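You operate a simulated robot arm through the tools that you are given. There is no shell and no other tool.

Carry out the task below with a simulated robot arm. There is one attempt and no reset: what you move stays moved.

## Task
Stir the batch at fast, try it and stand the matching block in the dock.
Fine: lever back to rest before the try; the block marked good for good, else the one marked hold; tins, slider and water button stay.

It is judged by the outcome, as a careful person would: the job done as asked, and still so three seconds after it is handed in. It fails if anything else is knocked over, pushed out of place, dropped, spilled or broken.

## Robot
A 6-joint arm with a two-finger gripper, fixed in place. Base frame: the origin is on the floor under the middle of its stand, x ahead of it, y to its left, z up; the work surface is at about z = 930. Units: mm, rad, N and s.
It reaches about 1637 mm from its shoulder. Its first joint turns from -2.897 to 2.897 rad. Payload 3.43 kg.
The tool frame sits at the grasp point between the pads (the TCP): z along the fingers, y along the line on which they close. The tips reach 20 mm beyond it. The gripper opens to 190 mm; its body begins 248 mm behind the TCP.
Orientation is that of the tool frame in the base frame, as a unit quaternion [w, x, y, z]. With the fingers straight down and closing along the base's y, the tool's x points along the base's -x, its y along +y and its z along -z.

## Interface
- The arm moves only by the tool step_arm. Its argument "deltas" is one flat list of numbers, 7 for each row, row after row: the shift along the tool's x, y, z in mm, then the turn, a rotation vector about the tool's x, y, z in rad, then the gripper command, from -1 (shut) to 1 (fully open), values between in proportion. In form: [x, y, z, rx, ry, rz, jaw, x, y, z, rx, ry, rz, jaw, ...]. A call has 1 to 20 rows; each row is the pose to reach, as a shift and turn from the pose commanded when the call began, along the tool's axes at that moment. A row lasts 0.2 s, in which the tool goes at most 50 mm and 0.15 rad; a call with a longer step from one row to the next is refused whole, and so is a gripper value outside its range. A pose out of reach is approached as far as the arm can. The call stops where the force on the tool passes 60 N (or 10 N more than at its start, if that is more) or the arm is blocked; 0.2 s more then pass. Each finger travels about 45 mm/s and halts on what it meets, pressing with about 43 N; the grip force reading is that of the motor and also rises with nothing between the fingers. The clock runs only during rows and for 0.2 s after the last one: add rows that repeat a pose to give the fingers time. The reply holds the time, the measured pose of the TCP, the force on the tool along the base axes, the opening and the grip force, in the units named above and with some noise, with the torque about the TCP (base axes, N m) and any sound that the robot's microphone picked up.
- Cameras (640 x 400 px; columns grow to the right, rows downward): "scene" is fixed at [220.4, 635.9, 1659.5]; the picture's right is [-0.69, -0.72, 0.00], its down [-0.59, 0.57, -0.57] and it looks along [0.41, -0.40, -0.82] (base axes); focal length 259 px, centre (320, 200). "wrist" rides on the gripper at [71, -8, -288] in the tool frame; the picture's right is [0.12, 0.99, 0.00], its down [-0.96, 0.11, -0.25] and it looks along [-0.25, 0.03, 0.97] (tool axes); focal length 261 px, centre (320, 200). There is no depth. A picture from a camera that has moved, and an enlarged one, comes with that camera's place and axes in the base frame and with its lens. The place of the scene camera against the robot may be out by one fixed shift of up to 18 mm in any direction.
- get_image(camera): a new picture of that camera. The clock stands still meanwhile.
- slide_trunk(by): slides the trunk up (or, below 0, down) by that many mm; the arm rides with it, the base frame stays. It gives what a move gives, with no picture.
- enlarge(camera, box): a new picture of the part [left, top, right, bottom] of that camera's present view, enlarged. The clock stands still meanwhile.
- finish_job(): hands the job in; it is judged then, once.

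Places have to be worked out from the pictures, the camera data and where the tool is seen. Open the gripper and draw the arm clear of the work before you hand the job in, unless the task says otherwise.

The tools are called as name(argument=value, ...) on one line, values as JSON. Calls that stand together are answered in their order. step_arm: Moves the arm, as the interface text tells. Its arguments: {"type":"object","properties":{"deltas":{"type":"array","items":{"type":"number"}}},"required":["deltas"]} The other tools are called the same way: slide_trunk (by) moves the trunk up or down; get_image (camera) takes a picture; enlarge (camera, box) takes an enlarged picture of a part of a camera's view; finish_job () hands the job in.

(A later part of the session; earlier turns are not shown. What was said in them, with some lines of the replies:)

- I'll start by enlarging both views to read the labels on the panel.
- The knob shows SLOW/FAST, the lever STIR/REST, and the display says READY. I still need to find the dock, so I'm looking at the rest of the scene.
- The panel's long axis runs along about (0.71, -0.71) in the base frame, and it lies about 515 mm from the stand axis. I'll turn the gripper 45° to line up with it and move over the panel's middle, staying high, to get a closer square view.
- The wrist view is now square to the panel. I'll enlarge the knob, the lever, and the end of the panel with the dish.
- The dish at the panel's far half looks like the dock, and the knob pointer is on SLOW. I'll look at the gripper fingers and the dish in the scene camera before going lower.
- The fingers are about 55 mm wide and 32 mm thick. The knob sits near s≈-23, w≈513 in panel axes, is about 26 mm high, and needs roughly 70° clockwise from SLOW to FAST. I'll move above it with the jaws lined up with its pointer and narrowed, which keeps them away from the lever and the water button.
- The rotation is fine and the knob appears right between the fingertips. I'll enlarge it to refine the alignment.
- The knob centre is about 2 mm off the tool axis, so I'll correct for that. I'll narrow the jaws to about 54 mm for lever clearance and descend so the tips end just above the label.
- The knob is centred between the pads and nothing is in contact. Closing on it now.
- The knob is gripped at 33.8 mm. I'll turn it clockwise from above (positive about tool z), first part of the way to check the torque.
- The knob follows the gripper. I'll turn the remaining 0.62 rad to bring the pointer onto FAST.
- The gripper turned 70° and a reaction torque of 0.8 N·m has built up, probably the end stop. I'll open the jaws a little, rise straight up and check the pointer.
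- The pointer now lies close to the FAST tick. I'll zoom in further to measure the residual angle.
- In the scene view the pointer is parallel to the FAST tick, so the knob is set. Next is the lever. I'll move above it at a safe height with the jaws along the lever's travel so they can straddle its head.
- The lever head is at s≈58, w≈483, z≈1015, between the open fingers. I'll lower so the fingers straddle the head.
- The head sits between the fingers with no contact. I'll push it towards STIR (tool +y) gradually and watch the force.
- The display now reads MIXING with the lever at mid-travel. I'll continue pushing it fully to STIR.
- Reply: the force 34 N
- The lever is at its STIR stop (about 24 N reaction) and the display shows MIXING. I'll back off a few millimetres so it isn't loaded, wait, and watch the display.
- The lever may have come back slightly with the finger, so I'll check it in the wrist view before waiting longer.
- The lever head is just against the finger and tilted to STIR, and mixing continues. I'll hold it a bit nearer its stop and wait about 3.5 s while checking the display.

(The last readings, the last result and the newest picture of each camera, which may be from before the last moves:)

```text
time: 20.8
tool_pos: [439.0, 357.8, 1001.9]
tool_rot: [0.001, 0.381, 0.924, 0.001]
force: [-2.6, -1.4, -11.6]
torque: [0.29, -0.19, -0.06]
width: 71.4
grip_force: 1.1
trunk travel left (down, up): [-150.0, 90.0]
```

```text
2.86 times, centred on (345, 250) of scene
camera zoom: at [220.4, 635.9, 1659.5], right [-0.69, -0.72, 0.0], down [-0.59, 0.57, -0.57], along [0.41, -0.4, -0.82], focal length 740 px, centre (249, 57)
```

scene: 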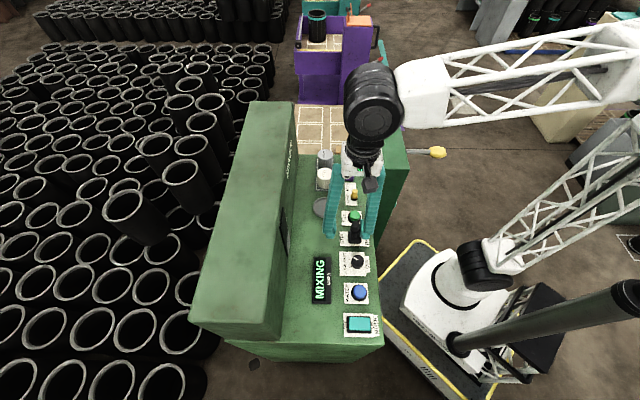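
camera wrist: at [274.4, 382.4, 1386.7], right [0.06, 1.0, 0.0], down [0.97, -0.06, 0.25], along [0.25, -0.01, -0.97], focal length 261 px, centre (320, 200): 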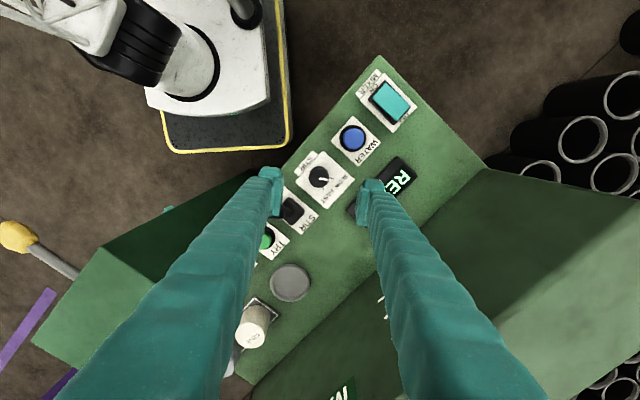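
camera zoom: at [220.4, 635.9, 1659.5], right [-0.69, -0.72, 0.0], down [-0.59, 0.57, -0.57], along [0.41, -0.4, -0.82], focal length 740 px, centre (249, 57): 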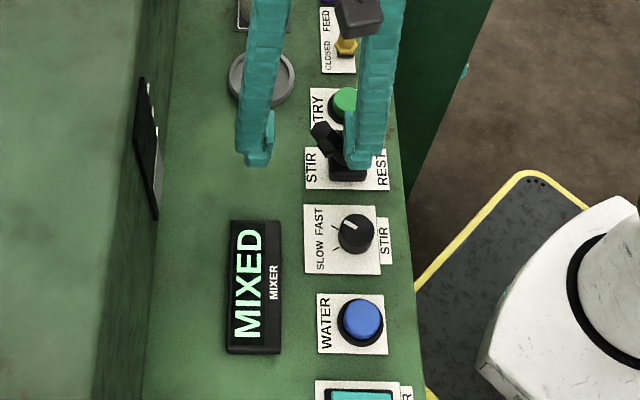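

The display reads MIXED. I'll now bring the lever back to REST by moving -y with the other finger.

step_arm(deltas=[0, -15, 0, 0, 0, 0, -0.263, 0, -30, 0, 0, 0, 0, -0.263, 0, -42, 0, 0, 0, 0, -0.263, 0, -50, 0, 0, 0, 0, -0.263, 0, -58, 0, 0, 0, 0, -0.263, 0, -66, 0, 0, 0, 0, -0.263, 0, -74, 0, 0, 0, 0, -0.263, 0, -80, 0, 0, 0, 0, -0.263])

enlarge(camera="scene", box=[270, 180, 420, 320])

enlarge(camera="wrist", box=[240, 130, 400, 250])

```text
time: 22.6
tool_pos: [381.9, 300.4, 1001.8]
tool_rot: [0.001, 0.382, 0.924, 0.001]
force: [0.2, -0.2, 0.2]
torque: [-0.02, 0.06, -0.01]
width: 69.7
grip_force: 0.1
trunk travel left (down, up): [-150.0, 90.0]
```

```text
2.86 times, centred on (345, 250) of scene
camera zoom: at [220.4, 635.9, 1659.5], right [-0.69, -0.72, 0.0], down [-0.59, 0.57, -0.57], along [0.41, -0.4, -0.82], focal length 740 px, centre (249, 57)
```

zoom: 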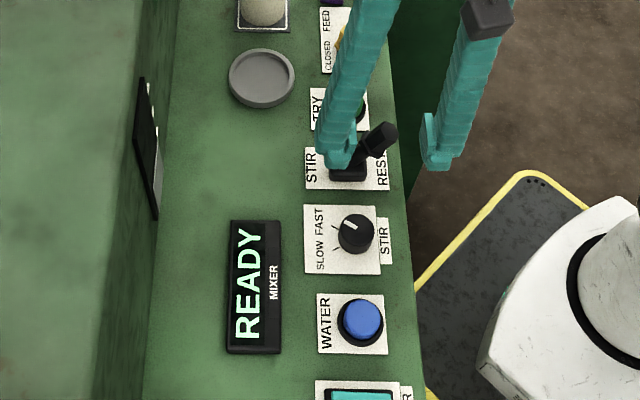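

```text
3.33 times, centred on (320, 190) of wrist
camera zoom: at [324.2, 344.9, 1289.4], right [0.62, 0.79, 0.0], down [0.76, -0.6, 0.25], along [0.2, -0.15, -0.97], focal length 869 px, centre (320, 233)
```

zoom: 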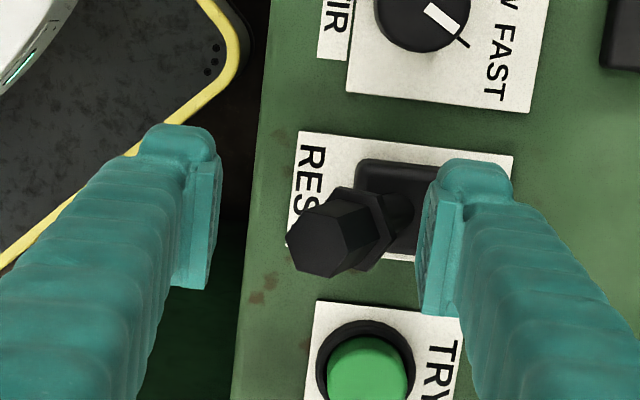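

The lever has returned to REST and the display reads READY. I'll nudge gently to confirm it is against its rest stop, then check the force.

step_arm(deltas=[0, -6, 0, 0, 0, 0, -0.263, 0, -11, 0, 0, 0, 0, -0.263, 0, -15, 0, 0, 0, 0, -0.263, 0, -18, 0, 0, 0, 0, -0.263])

enlarge(camera="wrist", box=[240, 130, 400, 250])

enlarge(camera="scene", box=[310, 200, 400, 270])

```text
time: 23.6
tool_pos: [370.1, 288.4, 1001.7]
tool_rot: [0.0, 0.382, 0.924, 0.0]
force: [12.0, 10.2, -11.7]
torque: [-0.23, 0.32, 0.03]
width: 78.5
grip_force: 7.8
trunk travel left (down, up): [-150.0, 90.0]
```

```text
3.33 times, centred on (320, 190) of wrist
camera zoom: at [312.6, 333.4, 1288.7], right [0.62, 0.79, 0.0], down [0.76, -0.6, 0.25], along [0.2, -0.15, -0.97], focal length 869 px, centre (320, 233)
```

zoom: 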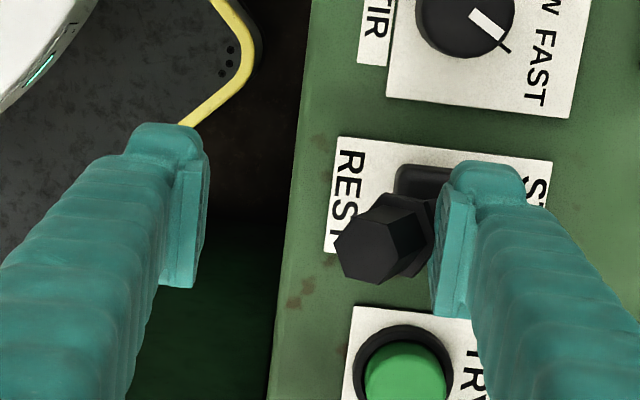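

```text
5.71 times, centred on (355, 235) of scene
camera zoom: at [220.4, 635.9, 1659.5], right [-0.69, -0.72, 0.0], down [-0.59, 0.57, -0.57], along [0.41, -0.4, -0.82], focal length 1480 px, centre (120, 0)
```

zoom: 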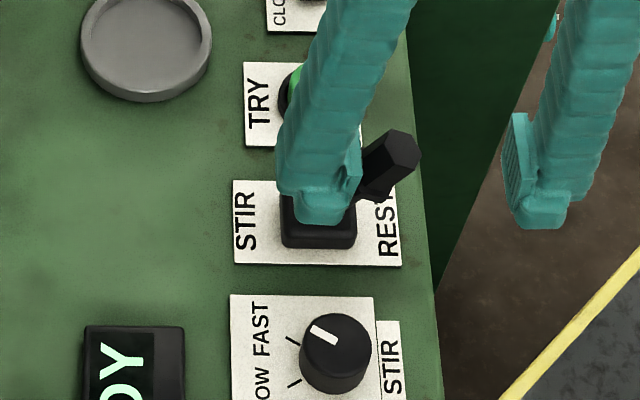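

The lever is firmly at REST against its stop. I'll release it, rise clear, close the fingers, and move over the TRY button at s≈133, w≈511.

step_arm(deltas=[0, 6, 0, 0, 0, 0, -0.263, 0, 12, -5, 0, 0, 0, -0.263, 0, 14, -50, 0, 0, 0, -0.263, 0, 14, -95, 0, 0, 0, -0.263, -25, 25, -100, 0, 0, 0, -1, -50, 36, -100, 0, 0, 0, -1, -74.8, 45.4, -100, 0, 0, 0, -1, -74.8, 45.4, -100, 0, 0, 0, -1, -74.8, 45.4, -100, 0, 0, 0, -1])

get_image(camera="wrist")

enlarge(camera="scene", box=[300, 180, 420, 300])

```text
time: 24.2
tool_pos: [376.0, 295.1, 1003.2]
tool_rot: [-0.002, 0.383, 0.924, -0.005]
force: [2.4, 0.9, -28.4]
torque: [-0.72, 0.78, -0.02]
width: 71.1
grip_force: 1.1
trunk travel left (down, up): [-150.0, 90.0]
stopped in row 3: the force on the tool passed its limit at 110 N (the readings are from after the stop); the commanded pose is now the measured one
```

```text
taken
camera wrist: at [320.7, 341.1, 1291.6], right [0.62, 0.79, -0.01], down [0.76, -0.6, 0.25], along [0.19, -0.16, -0.97], focal length 261 px, centre (320, 200)
```

wrist: 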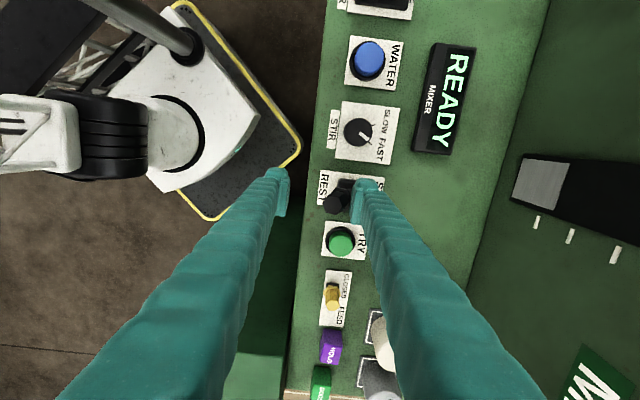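

```text
3.33 times, centred on (360, 240) of scene
camera zoom: at [220.4, 635.9, 1659.5], right [-0.69, -0.72, 0.0], down [-0.59, 0.57, -0.57], along [0.41, -0.4, -0.82], focal length 864 px, centre (187, 67)
```

zoom: 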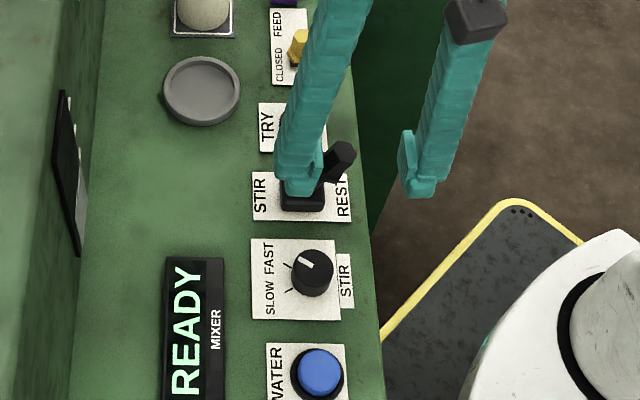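

Lifting caught the finger pad under the lever's collar because I hadn't backed off far enough. I'll ease down slightly, move a further 13 mm away from the head, and check that the force drops to zero.

step_arm(deltas=[0, 0, 2, 0, 0, 0, -0.263, 0, 4, 2, 0, 0, 0, -0.263, 0, 9, 2, 0, 0, 0, -0.263, 0, 13, 2, 0, 0, 0, -0.263, 0, 13, 2, 0, 0, 0, -0.263])

enlarge(camera="wrist", box=[240, 130, 400, 250])

enlarge(camera="scene", box=[300, 180, 420, 300])

```text
time: 25.4
tool_pos: [385.1, 302.4, 1004.0]
tool_rot: [-0.002, 0.382, 0.924, -0.005]
force: [-0.4, -0.3, 0.1]
torque: [-0.01, 0.01, 0.02]
width: 69.9
grip_force: 0.0
trunk travel left (down, up): [-150.0, 90.0]
```

```text
3.33 times, centred on (320, 190) of wrist
camera zoom: at [329.1, 349.9, 1291.2], right [0.62, 0.79, -0.01], down [0.76, -0.6, 0.25], along [0.19, -0.16, -0.97], focal length 869 px, centre (320, 233)
```

zoom: 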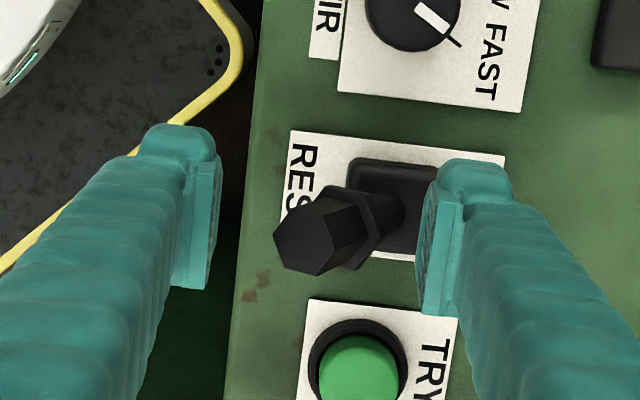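

```text
3.33 times, centred on (360, 240) of scene
camera zoom: at [220.4, 635.9, 1659.5], right [-0.69, -0.72, 0.0], down [-0.59, 0.57, -0.57], along [0.41, -0.4, -0.82], focal length 864 px, centre (187, 67)
```

zoom: 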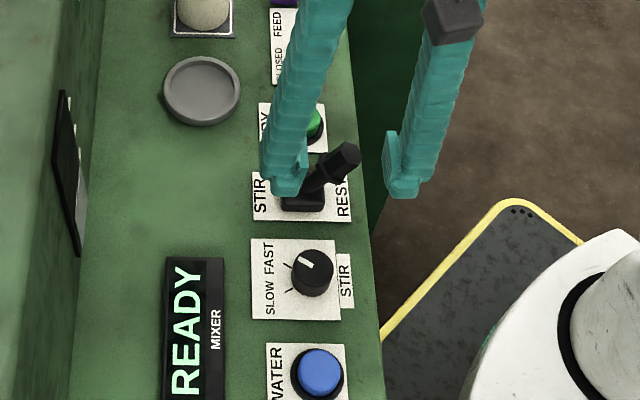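

The force is zero, the lever stands at REST as it did at the start, and the display still reads READY. I'll lift straight up, then move over TRY while closing the fingers.

step_arm(deltas=[0, 1, -20, 0, 0, 0, -0.263, 0, 1, -50, -0.005, 0, 0, -0.263, 0, 1, -75, -0.011, 0, 0, -0.263, 0, 1, -96, -0.011, 0, 0, -0.263, -25, 9, -96, -0.011, 0, 0, -1, -50, 17, -96, -0.011, 0, 0, -1, -74.1, 24.9, -96, -0.011, 0, 0, -1, -74.1, 24.9, -96, -0.011, 0, 0, -1, -74.1, 24.9, -96, -0.011, 0, 0, -1])

get_image(camera="wrist")

enlarge(camera="scene", box=[300, 180, 420, 300])

```text
time: 27.4
tool_pos: [455.1, 270.4, 1100.1]
tool_rot: [0.001, 0.382, 0.924, 0.001]
force: [0.1, 0.6, -0.4]
torque: [0.01, -0.03, -0.02]
width: 0.0
grip_force: 32.7
trunk travel left (down, up): [-150.0, 90.0]
```

```text
taken
camera wrist: at [398.1, 313.6, 1387.2], right [0.62, 0.79, 0.0], down [0.76, -0.6, 0.25], along [0.2, -0.15, -0.97], focal length 261 px, centre (320, 200)
```

wrist: 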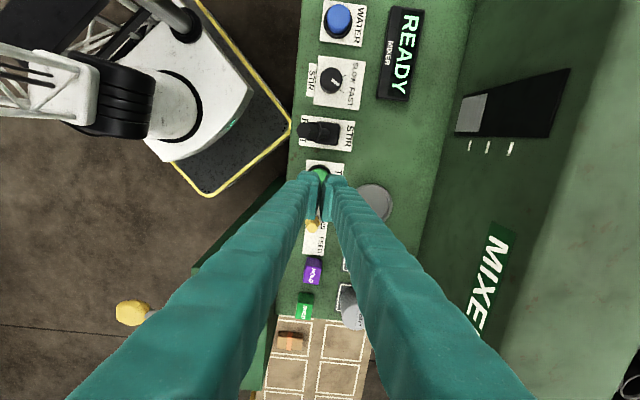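

```text
3.33 times, centred on (360, 240) of scene
camera zoom: at [220.4, 635.9, 1659.5], right [-0.69, -0.72, 0.0], down [-0.59, 0.57, -0.57], along [0.41, -0.4, -0.82], focal length 864 px, centre (187, 67)
```

zoom: 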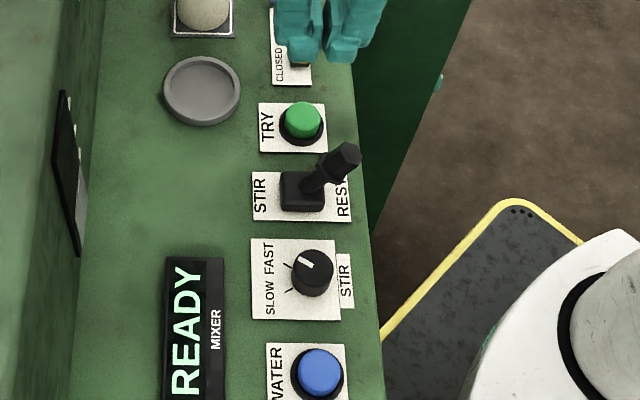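

The lever is at REST, the knob at FAST and the display at READY. Next I'll check the alignment over the TRY button.

enlarge(camera="wrist", box=[270, 130, 370, 210])

```text
5.00 times, centred on (320, 170) of wrist
camera zoom: at [398.1, 313.6, 1387.2], right [0.62, 0.79, 0.0], down [0.76, -0.6, 0.25], along [0.2, -0.15, -0.97], focal length 1303 px, centre (320, 350)
```

zoom: 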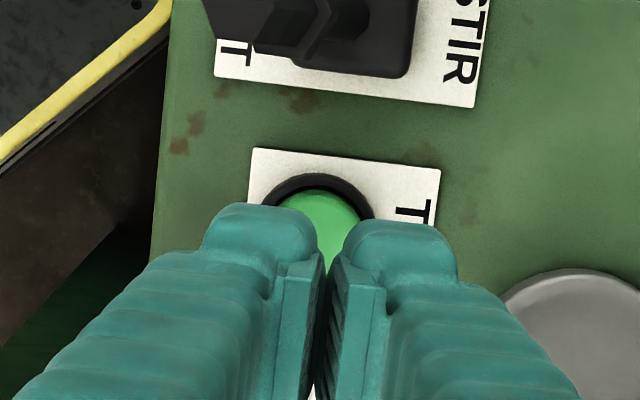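

The TRY button is centred under the closed tips within about 1 mm. I'll descend to just above it, then press in small steps.

step_arm(deltas=[0, 0, 35, 0, 0, 0, -1, 0, 0, 70, 0, 0, 0, -1, 0, 0, 100, 0, 0, 0, -1, 0, 0, 115, 0, 0, 0, -1, 0, 0, 122, 0, 0, 0, -1, 0, 0, 126, 0, 0, 0, -1])

enlarge(camera="scene", box=[300, 180, 420, 300])

```text
time: 28.9
tool_pos: [456.4, 270.3, 973.0]
tool_rot: [0.0, 0.382, 0.924, 0.001]
force: [-0.3, 0.1, 2.6]
torque: [0.01, 0.0, 0.0]
width: 6.1
grip_force: 34.0
trunk travel left (down, up): [-150.0, 90.0]
```

```text
3.33 times, centred on (360, 240) of scene
camera zoom: at [220.4, 635.9, 1659.5], right [-0.69, -0.72, 0.0], down [-0.59, 0.57, -0.57], along [0.41, -0.4, -0.82], focal length 864 px, centre (187, 67)
```

zoom: 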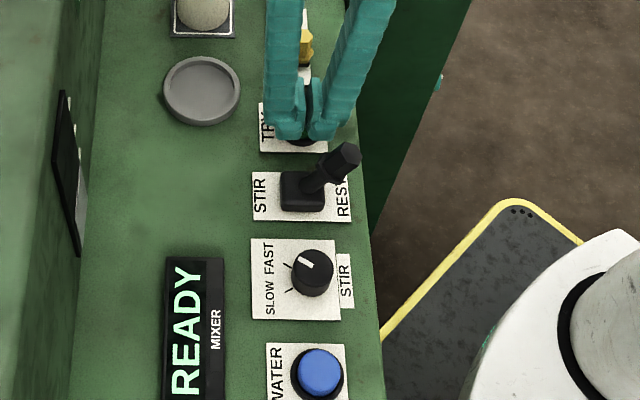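

The tips have met the button cap. I'll press on in small steps and watch for a click or a display change.

step_arm(deltas=[0, 0, 2, 0, 0, 0, -1, 0, 0, 4, 0, 0, 0, -1, 0, 0, 6, 0, 0, 0, -1])

enlarge(camera="scene", box=[300, 180, 420, 300])

```text
time: 29.6
tool_pos: [454.8, 269.5, 969.0]
tool_rot: [0.001, 0.382, 0.924, 0.003]
force: [1.7, 0.4, 20.5]
torque: [-0.08, -0.01, -0.02]
width: 5.9
grip_force: 34.3
trunk travel left (down, up): [-150.0, 90.0]
heard: click
```

```text
3.33 times, centred on (360, 240) of scene
camera zoom: at [220.4, 635.9, 1659.5], right [-0.69, -0.72, 0.0], down [-0.59, 0.57, -0.57], along [0.41, -0.4, -0.82], focal length 864 px, centre (187, 67)
```

zoom: 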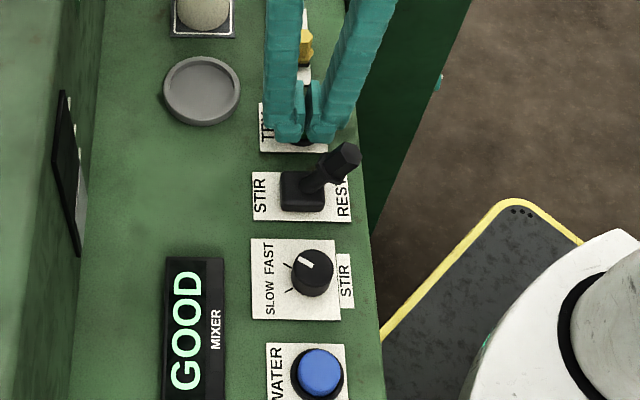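

A click was heard and the display now reads GOOD, so the GOOD block belongs in the dock. I'll lift off the button and move up over the blocks to measure the room around them.

step_arm(deltas=[0, 0, -10, 0, 0, 0, -1, 0, 0, -50, 0, 0, 0, -1, 0, 0, -95, 0, 0, 0, -1, 0, 0, -140, 0, 0, 0, -1, -40, 0, -165, 0, 0, 0, -0.6, -85, 0, -180, 0, 0, 0, -0.3, -130, 0, -180, 0, 0, 0, 0, -175, 0, -180, 0, 0, 0, 0.3, -200, 0, -180, 0, 0, 0, 0.5, -200, 0, -180, 0, 0, 0, 0.5])

get_image(camera="wrist")

get_image(camera="scene")

```text
time: 31.9
tool_pos: [598.4, 127.3, 1149.0]
tool_rot: [0.0, 0.382, 0.924, 0.003]
force: [0.6, -0.7, 0.5]
torque: [-0.05, 0.03, 0.02]
width: 119.0
grip_force: 0.0
trunk travel left (down, up): [-150.0, 90.0]
```

```text
taken
camera wrist: at [540.3, 171.5, 1435.8], right [0.62, 0.79, 0.0], down [0.76, -0.6, 0.25], along [0.2, -0.15, -0.97], focal length 261 px, centre (320, 200)
```

wrist: 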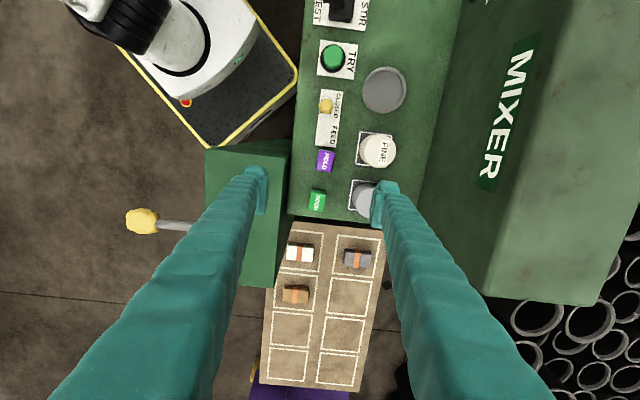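

```text
taken
```

scene: 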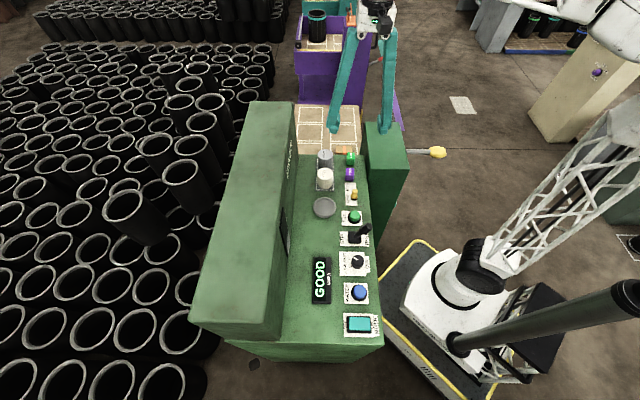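

The display still says GOOD. I'll enlarge the blocks, tins and dish area to measure dimensions and gaps.

enlarge(camera="wrist", box=[270, 130, 390, 225])

enlarge(camera="wrist", box=[280, 50, 420, 160])

enlarge(camera="scene", box=[300, 140, 380, 220])

```text
4.21 times, centred on (330, 178) of wrist
camera zoom: at [540.3, 171.5, 1435.8], right [0.62, 0.79, 0.0], down [0.76, -0.6, 0.25], along [0.2, -0.15, -0.97], focal length 1098 px, centre (278, 295)
```

zoom: 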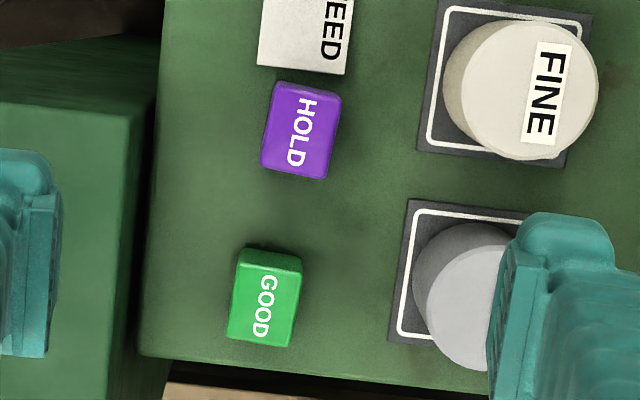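

```text
3.64 times, centred on (350, 105) of wrist
camera zoom: at [540.3, 171.5, 1435.8], right [0.62, 0.79, 0.0], down [0.76, -0.6, 0.25], along [0.2, -0.15, -0.97], focal length 948 px, centre (211, 546)
```

zoom: 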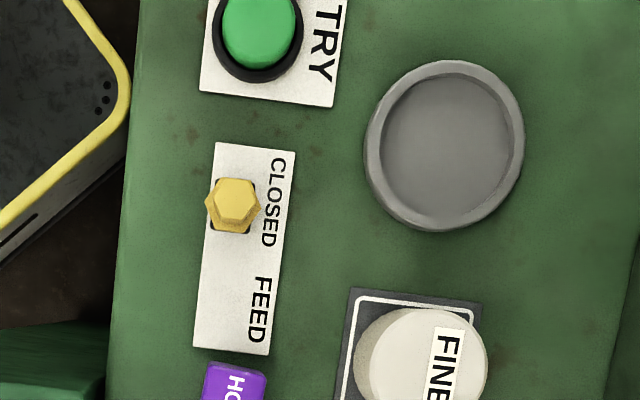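

```text
5.00 times, centred on (340, 180) of scene
camera zoom: at [220.4, 635.9, 1659.5], right [-0.69, -0.72, 0.0], down [-0.59, 0.57, -0.57], along [0.41, -0.4, -0.82], focal length 1295 px, centre (220, 300)
```

zoom: 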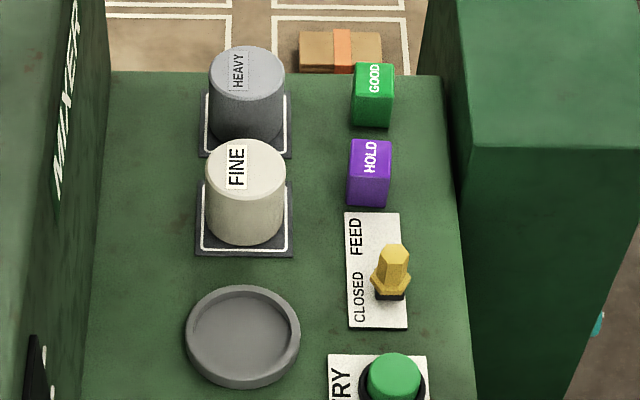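

The GOOD block measures about 39 × 28 × 34 mm, centred near s=385, w=513. There is roughly 50 mm between it and both the side box and the HEAVY tin, so gripping along w fits. I'll move above it with the jaws narrowed to about 44 mm.

step_arm(deltas=[-13, 0.1, 0, 0, 0, 0, -0.2, -26, 0.2, 0, 0, 0, 0, -0.537, -39, 0.3, 0, 0, 0, 0, -0.537, -51.9, 0.4, 0, 0, 0, 0, -0.537, -51.9, 0.4, 30, 0, 0, 0, -0.537, -51.9, 0.4, 60, 0, 0, 0, -0.537, -51.9, 0.4, 89, 0, 0, 0, -0.537, -51.9, 0.4, 89, 0, 0, 0, -0.537])

enlarge(camera="wrist", box=[250, 115, 390, 225])

enlarge(camera="scene", box=[300, 120, 400, 220])

```text
time: 33.6
tool_pos: [632.8, 91.8, 1058.5]
tool_rot: [0.001, 0.381, 0.925, 0.001]
force: [0.0, 0.5, 0.3]
torque: [-0.01, -0.02, -0.02]
width: 43.9
grip_force: 0.2
trunk travel left (down, up): [-150.0, 90.0]
```

```text
3.64 times, centred on (320, 170) of wrist
camera zoom: at [575.9, 135.8, 1345.5], right [0.62, 0.79, 0.0], down [0.76, -0.6, 0.25], along [0.2, -0.15, -0.97], focal length 948 px, centre (320, 309)
```

zoom: 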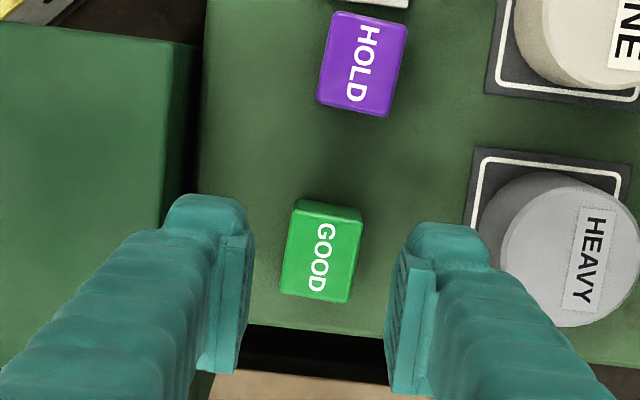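

```text
4.00 times, centred on (350, 170) of scene
camera zoom: at [220.4, 635.9, 1659.5], right [-0.69, -0.72, 0.0], down [-0.59, 0.57, -0.57], along [0.41, -0.4, -0.82], focal length 1036 px, centre (200, 320)
```

zoom: 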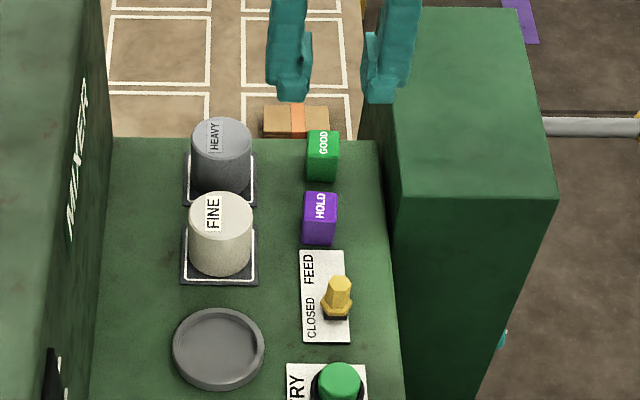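

The block is centred at s≈386, w≈513.4, so I need a few millimetres of correction. Clearances to the side box and the HEAVY tin are about 8–10 mm. I'll descend straight to grip the upper part of the block, which keeps the tips above the dish rim later.

step_arm(deltas=[-3.5, 1, 0, 0, 0, 0, -0.537, -3.5, 1, 20, 0, 0, 0, -0.537, -3.5, 1, 40, 0, 0, 0, -0.537, -3.5, 1, 60, 0, 0, 0, -0.537, -3.5, 1, 75, 0, 0, 0, -0.537, -3.5, 1, 88.5, 0, 0, 0, -0.537, -3.5, 1, 88.5, 0, 0, 0, -0.537])

enlarge(camera="wrist", box=[250, 130, 390, 240])

enlarge(camera="scene", box=[300, 120, 400, 220])

```text
time: 35.2
tool_pos: [637.9, 90.2, 969.9]
tool_rot: [0.001, 0.382, 0.924, 0.002]
force: [0.7, 0.5, 0.0]
torque: [-0.02, 0.03, 0.02]
width: 43.9
grip_force: 0.1
trunk travel left (down, up): [-150.0, 90.0]
```

```text
3.64 times, centred on (320, 185) of wrist
camera zoom: at [580.0, 134.5, 1257.0], right [0.62, 0.79, 0.0], down [0.76, -0.6, 0.25], along [0.2, -0.15, -0.97], focal length 948 px, centre (320, 254)
```

zoom: 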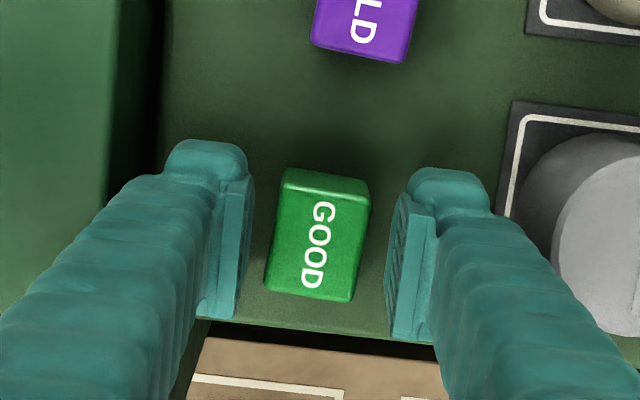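

```text
4.00 times, centred on (350, 170) of scene
camera zoom: at [220.4, 635.9, 1659.5], right [-0.69, -0.72, 0.0], down [-0.59, 0.57, -0.57], along [0.41, -0.4, -0.82], focal length 1036 px, centre (200, 320)
```

zoom: 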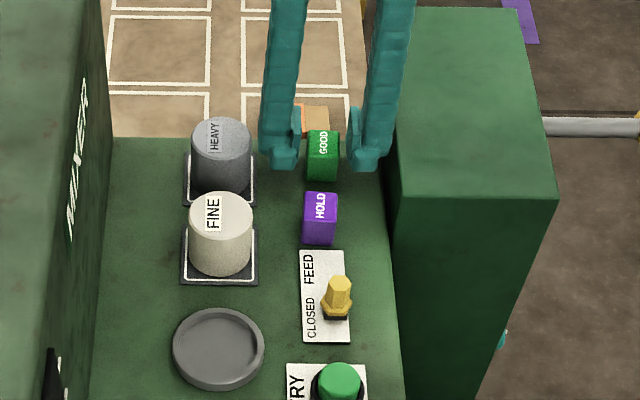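

The block sits centred between the pads with nothing touched. Closing the grip.

step_arm(deltas=[0, 0, 0, 0, 0, 0, -1, 0, 0, 0, 0, 0, 0, -1, 0, 0, 0, 0, 0, 0, -1, 0, 0, 0, 0, 0, 0, -1])

enlarge(camera="wrist", box=[250, 130, 390, 240])

enlarge(camera="scene", box=[310, 130, 390, 210])

```text
time: 36.2
tool_pos: [637.4, 89.7, 970.4]
tool_rot: [0.001, 0.382, 0.924, 0.002]
force: [0.1, 0.8, 0.6]
torque: [0.01, -0.02, 0.03]
width: 28.1
grip_force: 43.1
trunk travel left (down, up): [-150.0, 90.0]
```

```text
3.64 times, centred on (320, 185) of wrist
camera zoom: at [580.1, 134.5, 1257.1], right [0.62, 0.79, 0.0], down [0.76, -0.6, 0.25], along [0.2, -0.15, -0.97], focal length 948 px, centre (320, 254)
```

zoom: 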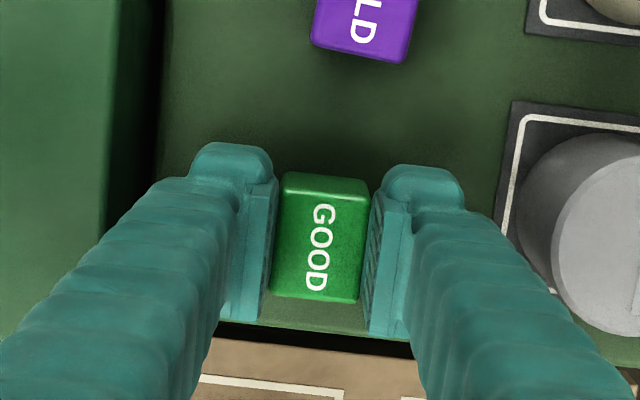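

```text
5.00 times, centred on (350, 170) of scene
camera zoom: at [220.4, 635.9, 1659.5], right [-0.69, -0.72, 0.0], down [-0.59, 0.57, -0.57], along [0.41, -0.4, -0.82], focal length 1295 px, centre (170, 350)
```

zoom: 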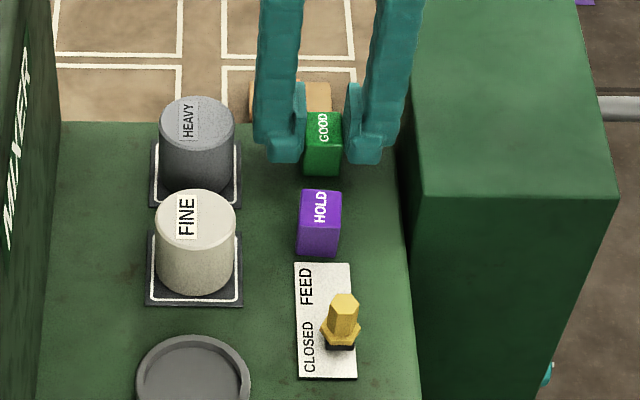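

The block is held at 28.1 mm. I'll lift it well above the tins and carry it over to the dish.

step_arm(deltas=[0, 0, -15, 0, 0, 0, -1, 0, 0, -45, 0, 0, 0, -1, 0, 0, -80, 0, 0, 0, -1, 0, 0, -110, 0, 0, 0, -1, 0, 0, -130, 0, 0, 0, -1, 0, 0, -130, 0, 0, 0, -1])

get_image(camera="wrist")

enlarge(camera="scene", box=[300, 90, 420, 220])

```text
time: 37.6
tool_pos: [637.0, 90.4, 1100.0]
tool_rot: [0.001, 0.381, 0.924, 0.002]
force: [-0.3, -0.5, -0.6]
torque: [0.05, 0.0, 0.02]
width: 28.0
grip_force: 43.2
trunk travel left (down, up): [-150.0, 90.0]
```

```text
taken
camera wrist: at [579.4, 134.0, 1388.0], right [0.62, 0.79, 0.0], down [0.76, -0.6, 0.25], along [0.2, -0.15, -0.97], focal length 261 px, centre (320, 200)
```

wrist: 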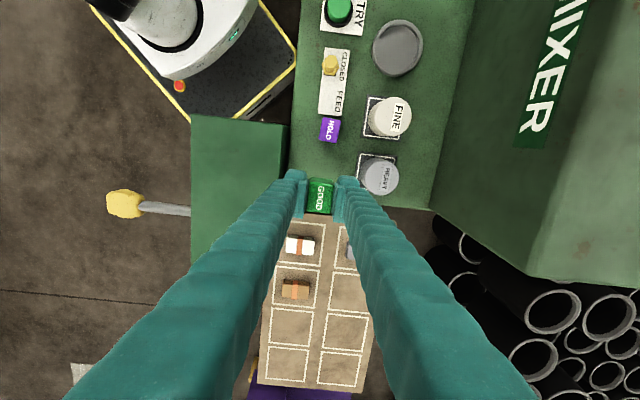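

```text
3.08 times, centred on (360, 155) of scene
camera zoom: at [220.4, 635.9, 1659.5], right [-0.69, -0.72, 0.0], down [-0.59, 0.57, -0.57], along [0.41, -0.4, -0.82], focal length 797 px, centre (197, 338)
```

zoom: 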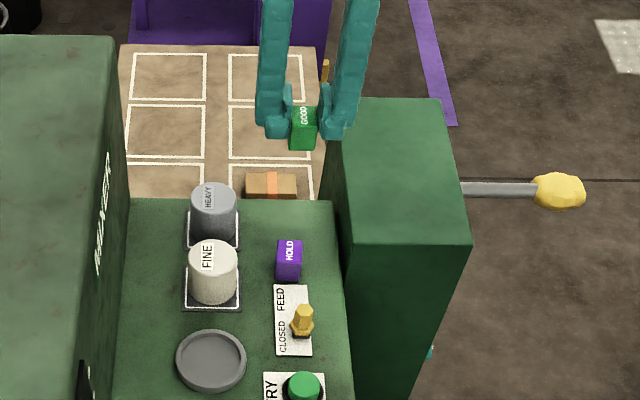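

The block hangs level in the grip. I'll carry it to above the dish at the same height.

step_arm(deltas=[26.5, 11.6, 0, 0, 0, 0, -1, 53, 23.3, 0, 0, 0, 0, -1, 79.5, 34.9, 0, 0, 0, 0, -1, 106, 46.5, 0, 0, 0, 0, -1, 132.5, 58.2, 0, 0, 0, 0, -1, 159, 69.8, 0, 0, 0, 0, -1, 185.6, 81.5, 0, 0, 0, 0, -1, 212.1, 93.1, 0, 0, 0, 0, -1, 212.1, 93.1, 0, 0, 0, 0, -1])

get_image(camera="wrist")

enlarge(camera="scene", box=[270, 130, 390, 230])

```text
time: 39.6
tool_pos: [551.1, 305.2, 1100.3]
tool_rot: [0.0, 0.383, 0.924, 0.001]
force: [0.7, 0.3, 0.1]
torque: [0.01, -0.01, 0.0]
width: 27.9
grip_force: 42.9
trunk travel left (down, up): [-150.0, 90.0]
```

```text
taken
camera wrist: at [494.1, 349.8, 1388.3], right [0.62, 0.79, 0.0], down [0.76, -0.6, 0.25], along [0.2, -0.15, -0.97], focal length 261 px, centre (320, 200)
```

wrist: 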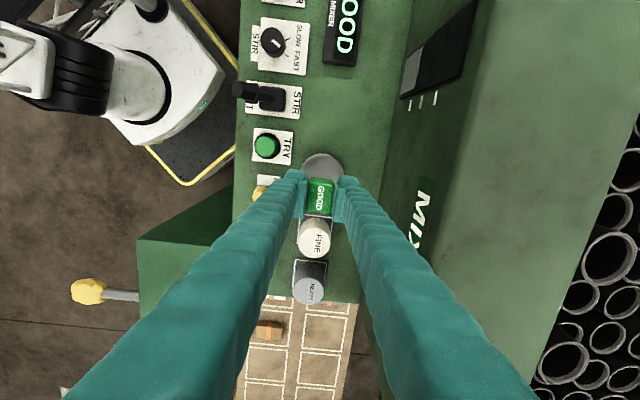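

```text
4.00 times, centred on (330, 180) of scene
camera zoom: at [220.4, 635.9, 1659.5], right [-0.69, -0.72, 0.0], down [-0.59, 0.57, -0.57], along [0.41, -0.4, -0.82], focal length 1036 px, centre (280, 280)
```

zoom: 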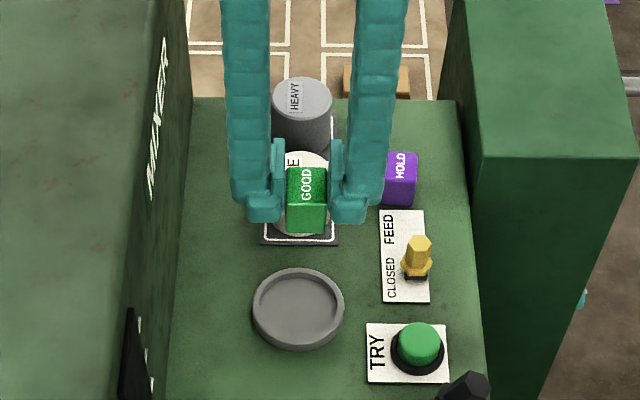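

I'll enlarge the wrist view to check the dish position under the held block.

enlarge(camera="wrist", box=[265, 135, 375, 225])

```text
4.44 times, centred on (320, 180) of wrist
camera zoom: at [494.1, 349.8, 1388.3], right [0.62, 0.79, 0.0], down [0.76, -0.6, 0.25], along [0.2, -0.15, -0.97], focal length 1158 px, centre (320, 289)
```

zoom: 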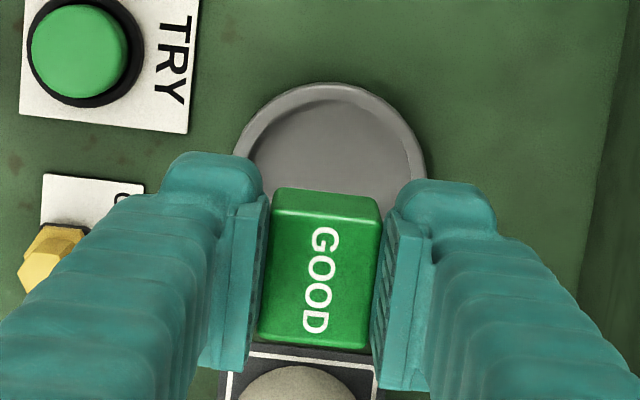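

The dish centre is about 4.5 mm further in +w than the tool. I'll correct for that and lower the block to just above the rim.

step_arm(deltas=[0, 4.5, 0, 0, 0, 0, -1, 0, 4.5, 30, 0, 0, 0, -1, 0, 4.5, 60, 0, 0, 0, -1, 0, 4.5, 85, 0, 0, 0, -1, 0, 4.5, 100, 0, 0, 0, -1, 0, 4.5, 110, 0, 0, 0, -1, 0, 4.5, 110, 0, 0, 0, -1])

enlarge(camera="wrist", box=[265, 135, 375, 225])

enlarge(camera="scene", box=[280, 160, 380, 240])

```text
time: 41.2
tool_pos: [554.1, 308.8, 990.9]
tool_rot: [0.001, 0.382, 0.924, 0.001]
force: [0.0, 1.0, -0.4]
torque: [-0.01, -0.01, 0.0]
width: 28.0
grip_force: 42.8
trunk travel left (down, up): [-150.0, 90.0]
```

```text
4.44 times, centred on (320, 180) of wrist
camera zoom: at [498.0, 353.4, 1278.3], right [0.62, 0.79, 0.0], down [0.76, -0.6, 0.25], along [0.2, -0.15, -0.97], focal length 1158 px, centre (320, 289)
```

zoom: 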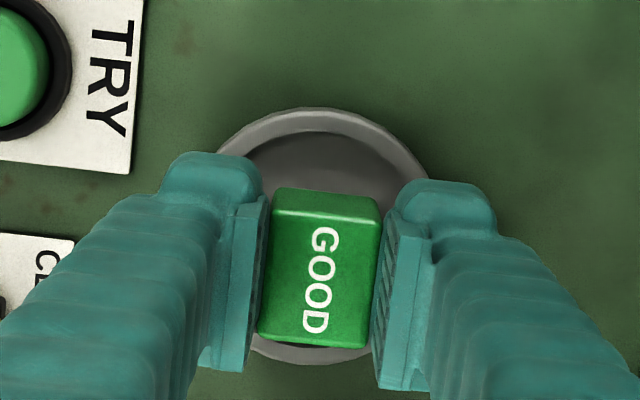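

```text
5.00 times, centred on (330, 200) of scene
camera zoom: at [220.4, 635.9, 1659.5], right [-0.69, -0.72, 0.0], down [-0.59, 0.57, -0.57], along [0.41, -0.4, -0.82], focal length 1295 px, centre (270, 200)
```

zoom: 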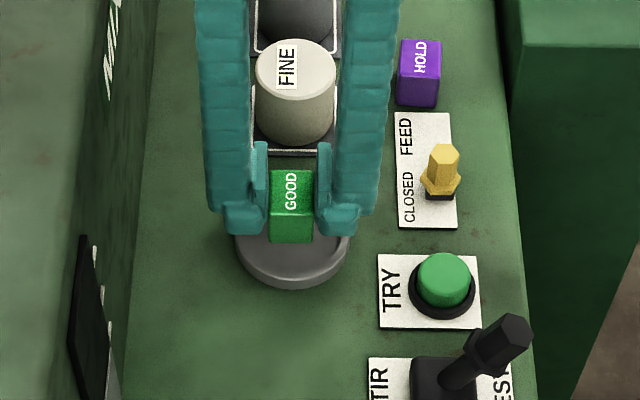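

The block is centred in the dish within about 1 mm. I'll lower it gently until contact.

step_arm(deltas=[0, 0, 4, 0, 0, 0, -1, 0, 0, 8, 0, 0, 0, -1, 0, 0, 11, 0, 0, 0, -1, 0, 0, 13, 0, 0, 0, -1, 0, 0, 13, 0, 0, 0, -1])

enlarge(camera="scene", box=[300, 180, 360, 230])

```text
time: 42.5
tool_pos: [555.7, 308.1, 977.8]
tool_rot: [0.001, 0.382, 0.924, 0.002]
force: [0.4, 0.3, -0.8]
torque: [0.04, -0.02, 0.0]
width: 28.2
grip_force: 43.2
trunk travel left (down, up): [-150.0, 90.0]
```

```text
8.00 times, centred on (330, 205) of scene
camera zoom: at [220.4, 635.9, 1659.5], right [-0.69, -0.72, 0.0], down [-0.59, 0.57, -0.57], along [0.41, -0.4, -0.82], focal length 2072 px, centre (240, 160)
```

zoom: 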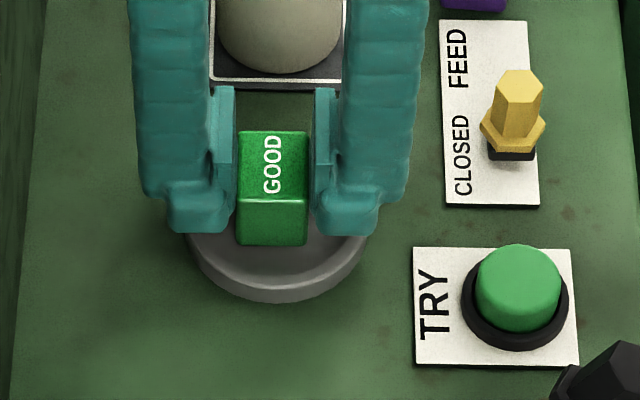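

There is no contact yet. I'll lower further in 1 mm steps.

step_arm(deltas=[0, 0, 1, 0, 0, 0, -1, 0, 0, 2, 0, 0, 0, -1, 0, 0, 3, 0, 0, 0, -1, 0, 0, 3, 0, 0, 0, -1])

```text
time: 43.5
tool_pos: [556.3, 308.5, 975.4]
tool_rot: [0.0, 0.383, 0.924, 0.002]
force: [-0.9, 0.7, 0.0]
torque: [-0.01, 0.03, 0.0]
width: 27.8
grip_force: 42.7
trunk travel left (down, up): [-150.0, 90.0]
```

No contact at 975 yet, so I'll continue down in 1 mm steps.

step_arm(deltas=[0, 0, 1, 0, 0, 0, -1, 0, 0, 2, 0, 0, 0, -1, 0, 0, 2, 0, 0, 0, -1])

```text
time: 44.2
tool_pos: [555.9, 309.1, 973.0]
tool_rot: [0.001, 0.383, 0.924, 0.002]
force: [0.0, -1.0, 17.2]
torque: [-0.05, 0.02, -0.01]
width: 28.0
grip_force: 42.4
trunk travel left (down, up): [-150.0, 90.0]
```

There is contact at 17 N, so the block stands on the dish floor. I'll ease the pressure slightly and open the jaws by about 16 mm.

step_arm(deltas=[0, 0, -1, 0, 0, 0, -1, 0, 0, -1, 0, 0, 0, -0.62, 0, 0, -1, 0, 0, 0, -0.537, 0, 0, -1, 0, 0, 0, -0.537, 0, 0, -1, 0, 0, 0, -0.537])

enlarge(camera="wrist", box=[265, 145, 375, 235])

enlarge(camera="scene", box=[300, 180, 360, 230])

```text
time: 45.5
tool_pos: [556.5, 309.4, 973.6]
tool_rot: [0.001, 0.381, 0.924, 0.001]
force: [-0.2, -0.5, 0.0]
torque: [0.01, -0.02, 0.01]
width: 43.8
grip_force: 0.2
trunk travel left (down, up): [-150.0, 90.0]
```

```text
4.44 times, centred on (320, 190) of wrist
camera zoom: at [498.4, 353.5, 1260.7], right [0.62, 0.79, 0.0], down [0.76, -0.6, 0.25], along [0.2, -0.15, -0.97], focal length 1158 px, centre (320, 244)
```

zoom: 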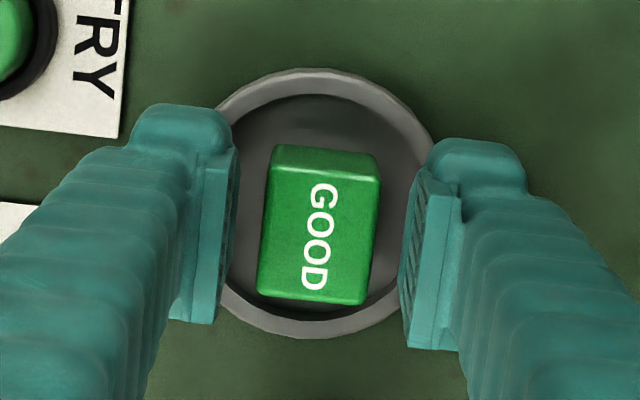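

```text
8.00 times, centred on (330, 205) of scene
camera zoom: at [220.4, 635.9, 1659.5], right [-0.69, -0.72, 0.0], down [-0.59, 0.57, -0.57], along [0.41, -0.4, -0.82], focal length 2072 px, centre (240, 160)
```

zoom: 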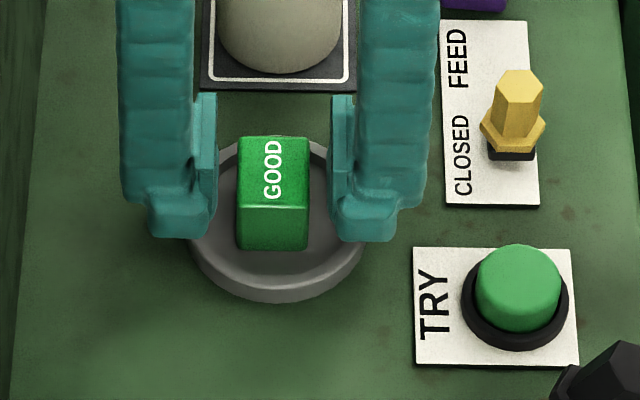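

The block stands free and centred in the dish. I'll rise straight up and draw the arm clear.

step_arm(deltas=[0, 0, -10, 0, 0, 0, -0.537, 0, 0, -40, 0, 0, 0, -0.537, 0, 0, -80, 0, 0, 0, -0.537, 0, 0, -120, 0, 0, 0, -0.537, 0, 0, -160, 0, 0, 0, -0.537, 0, 0, -200, 0, 0, 0, -0.537, 0, 0, -240, 0, 0, 0, -0.3, 0, -40, -265, 0, 0, 0, 0, 0, -85, -275, 0, 0, 0, 0.2, 0, -130, -275, 0, 0, 0, 0.2, 0, -170, -275, 0, 0, 0, 0.2, 0, -170, -275, 0, 0, 0, 0.2])

get_image(camera="scene")

get_image(camera="wrist")

enlarge(camera="scene", box=[280, 130, 420, 345])

```text
time: 48.0
tool_pos: [433.9, 187.3, 1247.5]
tool_rot: [0.001, 0.382, 0.924, 0.002]
force: [0.4, 0.3, 0.8]
torque: [0.04, -0.05, 0.0]
width: 114.1
grip_force: 0.0
trunk travel left (down, up): [-150.0, 90.0]
```

```text
taken
```

scene: 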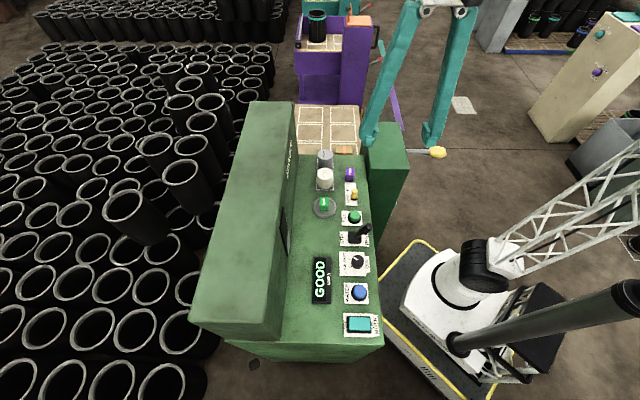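

```text
taken
camera wrist: at [377.1, 230.2, 1535.5], right [0.62, 0.79, 0.0], down [0.76, -0.6, 0.25], along [0.2, -0.15, -0.97], focal length 261 px, centre (320, 200)
```

wrist: 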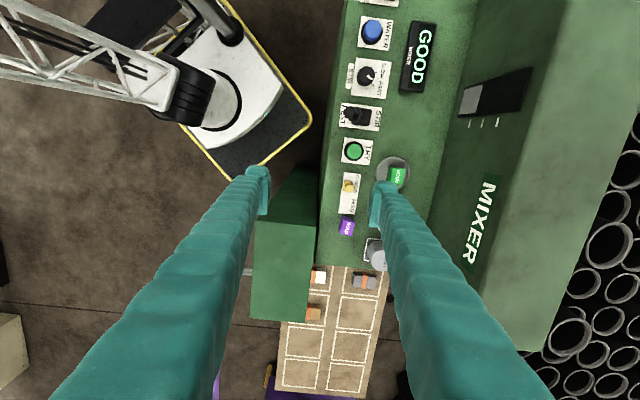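

```text
1.86 times, centred on (350, 238) of scene
camera zoom: at [220.4, 635.9, 1659.5], right [-0.69, -0.72, 0.0], down [-0.59, 0.57, -0.57], along [0.41, -0.4, -0.82], focal length 482 px, centre (264, 130)
```

zoom: 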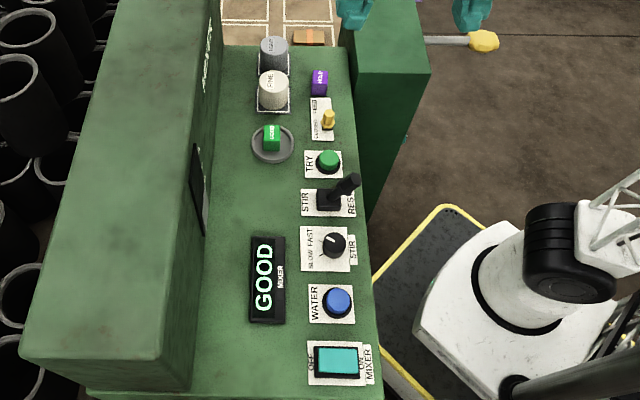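

The GOOD block is in the dish, the display says GOOD, and the arm is clear. One last close check of the lever, knob, slider and tins.

enlarge(camera="scene", box=[300, 140, 390, 220])

enlarge(camera="scene", box=[300, 215, 390, 295])

```text
5.00 times, centred on (345, 180) of scene
camera zoom: at [220.4, 635.9, 1659.5], right [-0.69, -0.72, 0.0], down [-0.59, 0.57, -0.57], along [0.41, -0.4, -0.82], focal length 1295 px, centre (195, 300)
```

zoom: 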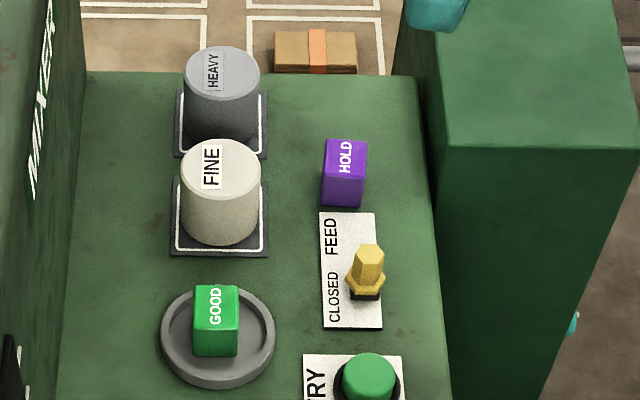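

```text
5.00 times, centred on (345, 255) of scene
camera zoom: at [220.4, 635.9, 1659.5], right [-0.69, -0.72, 0.0], down [-0.59, 0.57, -0.57], along [0.41, -0.4, -0.82], focal length 1295 px, centre (195, -75)
```

zoom: 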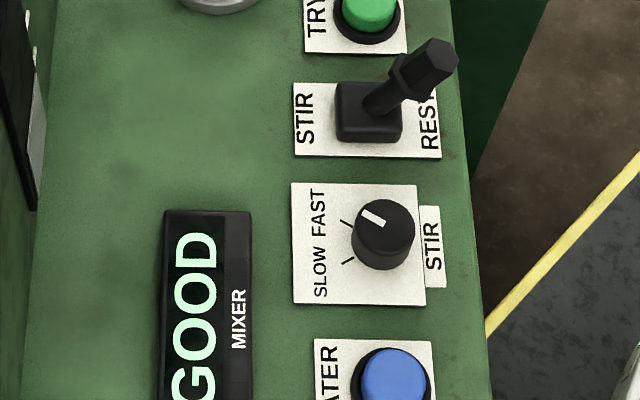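

The knob is at FAST, the lever at REST and the display reads GOOD. The GOOD block stands upright in the dock, and the tins, slider, water button and HOLD block are where they started. The gripper is open and clear, so I'm handing the job in.

finish_job()

```text
The job is handed in.
```

The batch was stirred at FAST, the try came back GOOD, and the GOOD block is standing in the dock.

- **Stir:** I turned the knob from SLOW to FAST and pushed the lever to STIR. I held it until the display read MIXED, then brought it back to REST.
- **Try:** I pressed TRY with the lever at REST. It clicked and the display read GOOD.
- **Dock:** No label says "dock". I took it to be the round grey dish on the panel, since it was the only receptacle there.
- **Left alone:** In the final pictures the tins, slider, water button and HOLD block are where they started. The gripper is open and clear of the panel.

When I first lifted off the lever, a finger caught under its collar and the force reached 110 N before the arm stopped. I eased back and freed it. The lever still sits at REST and looks undamaged.
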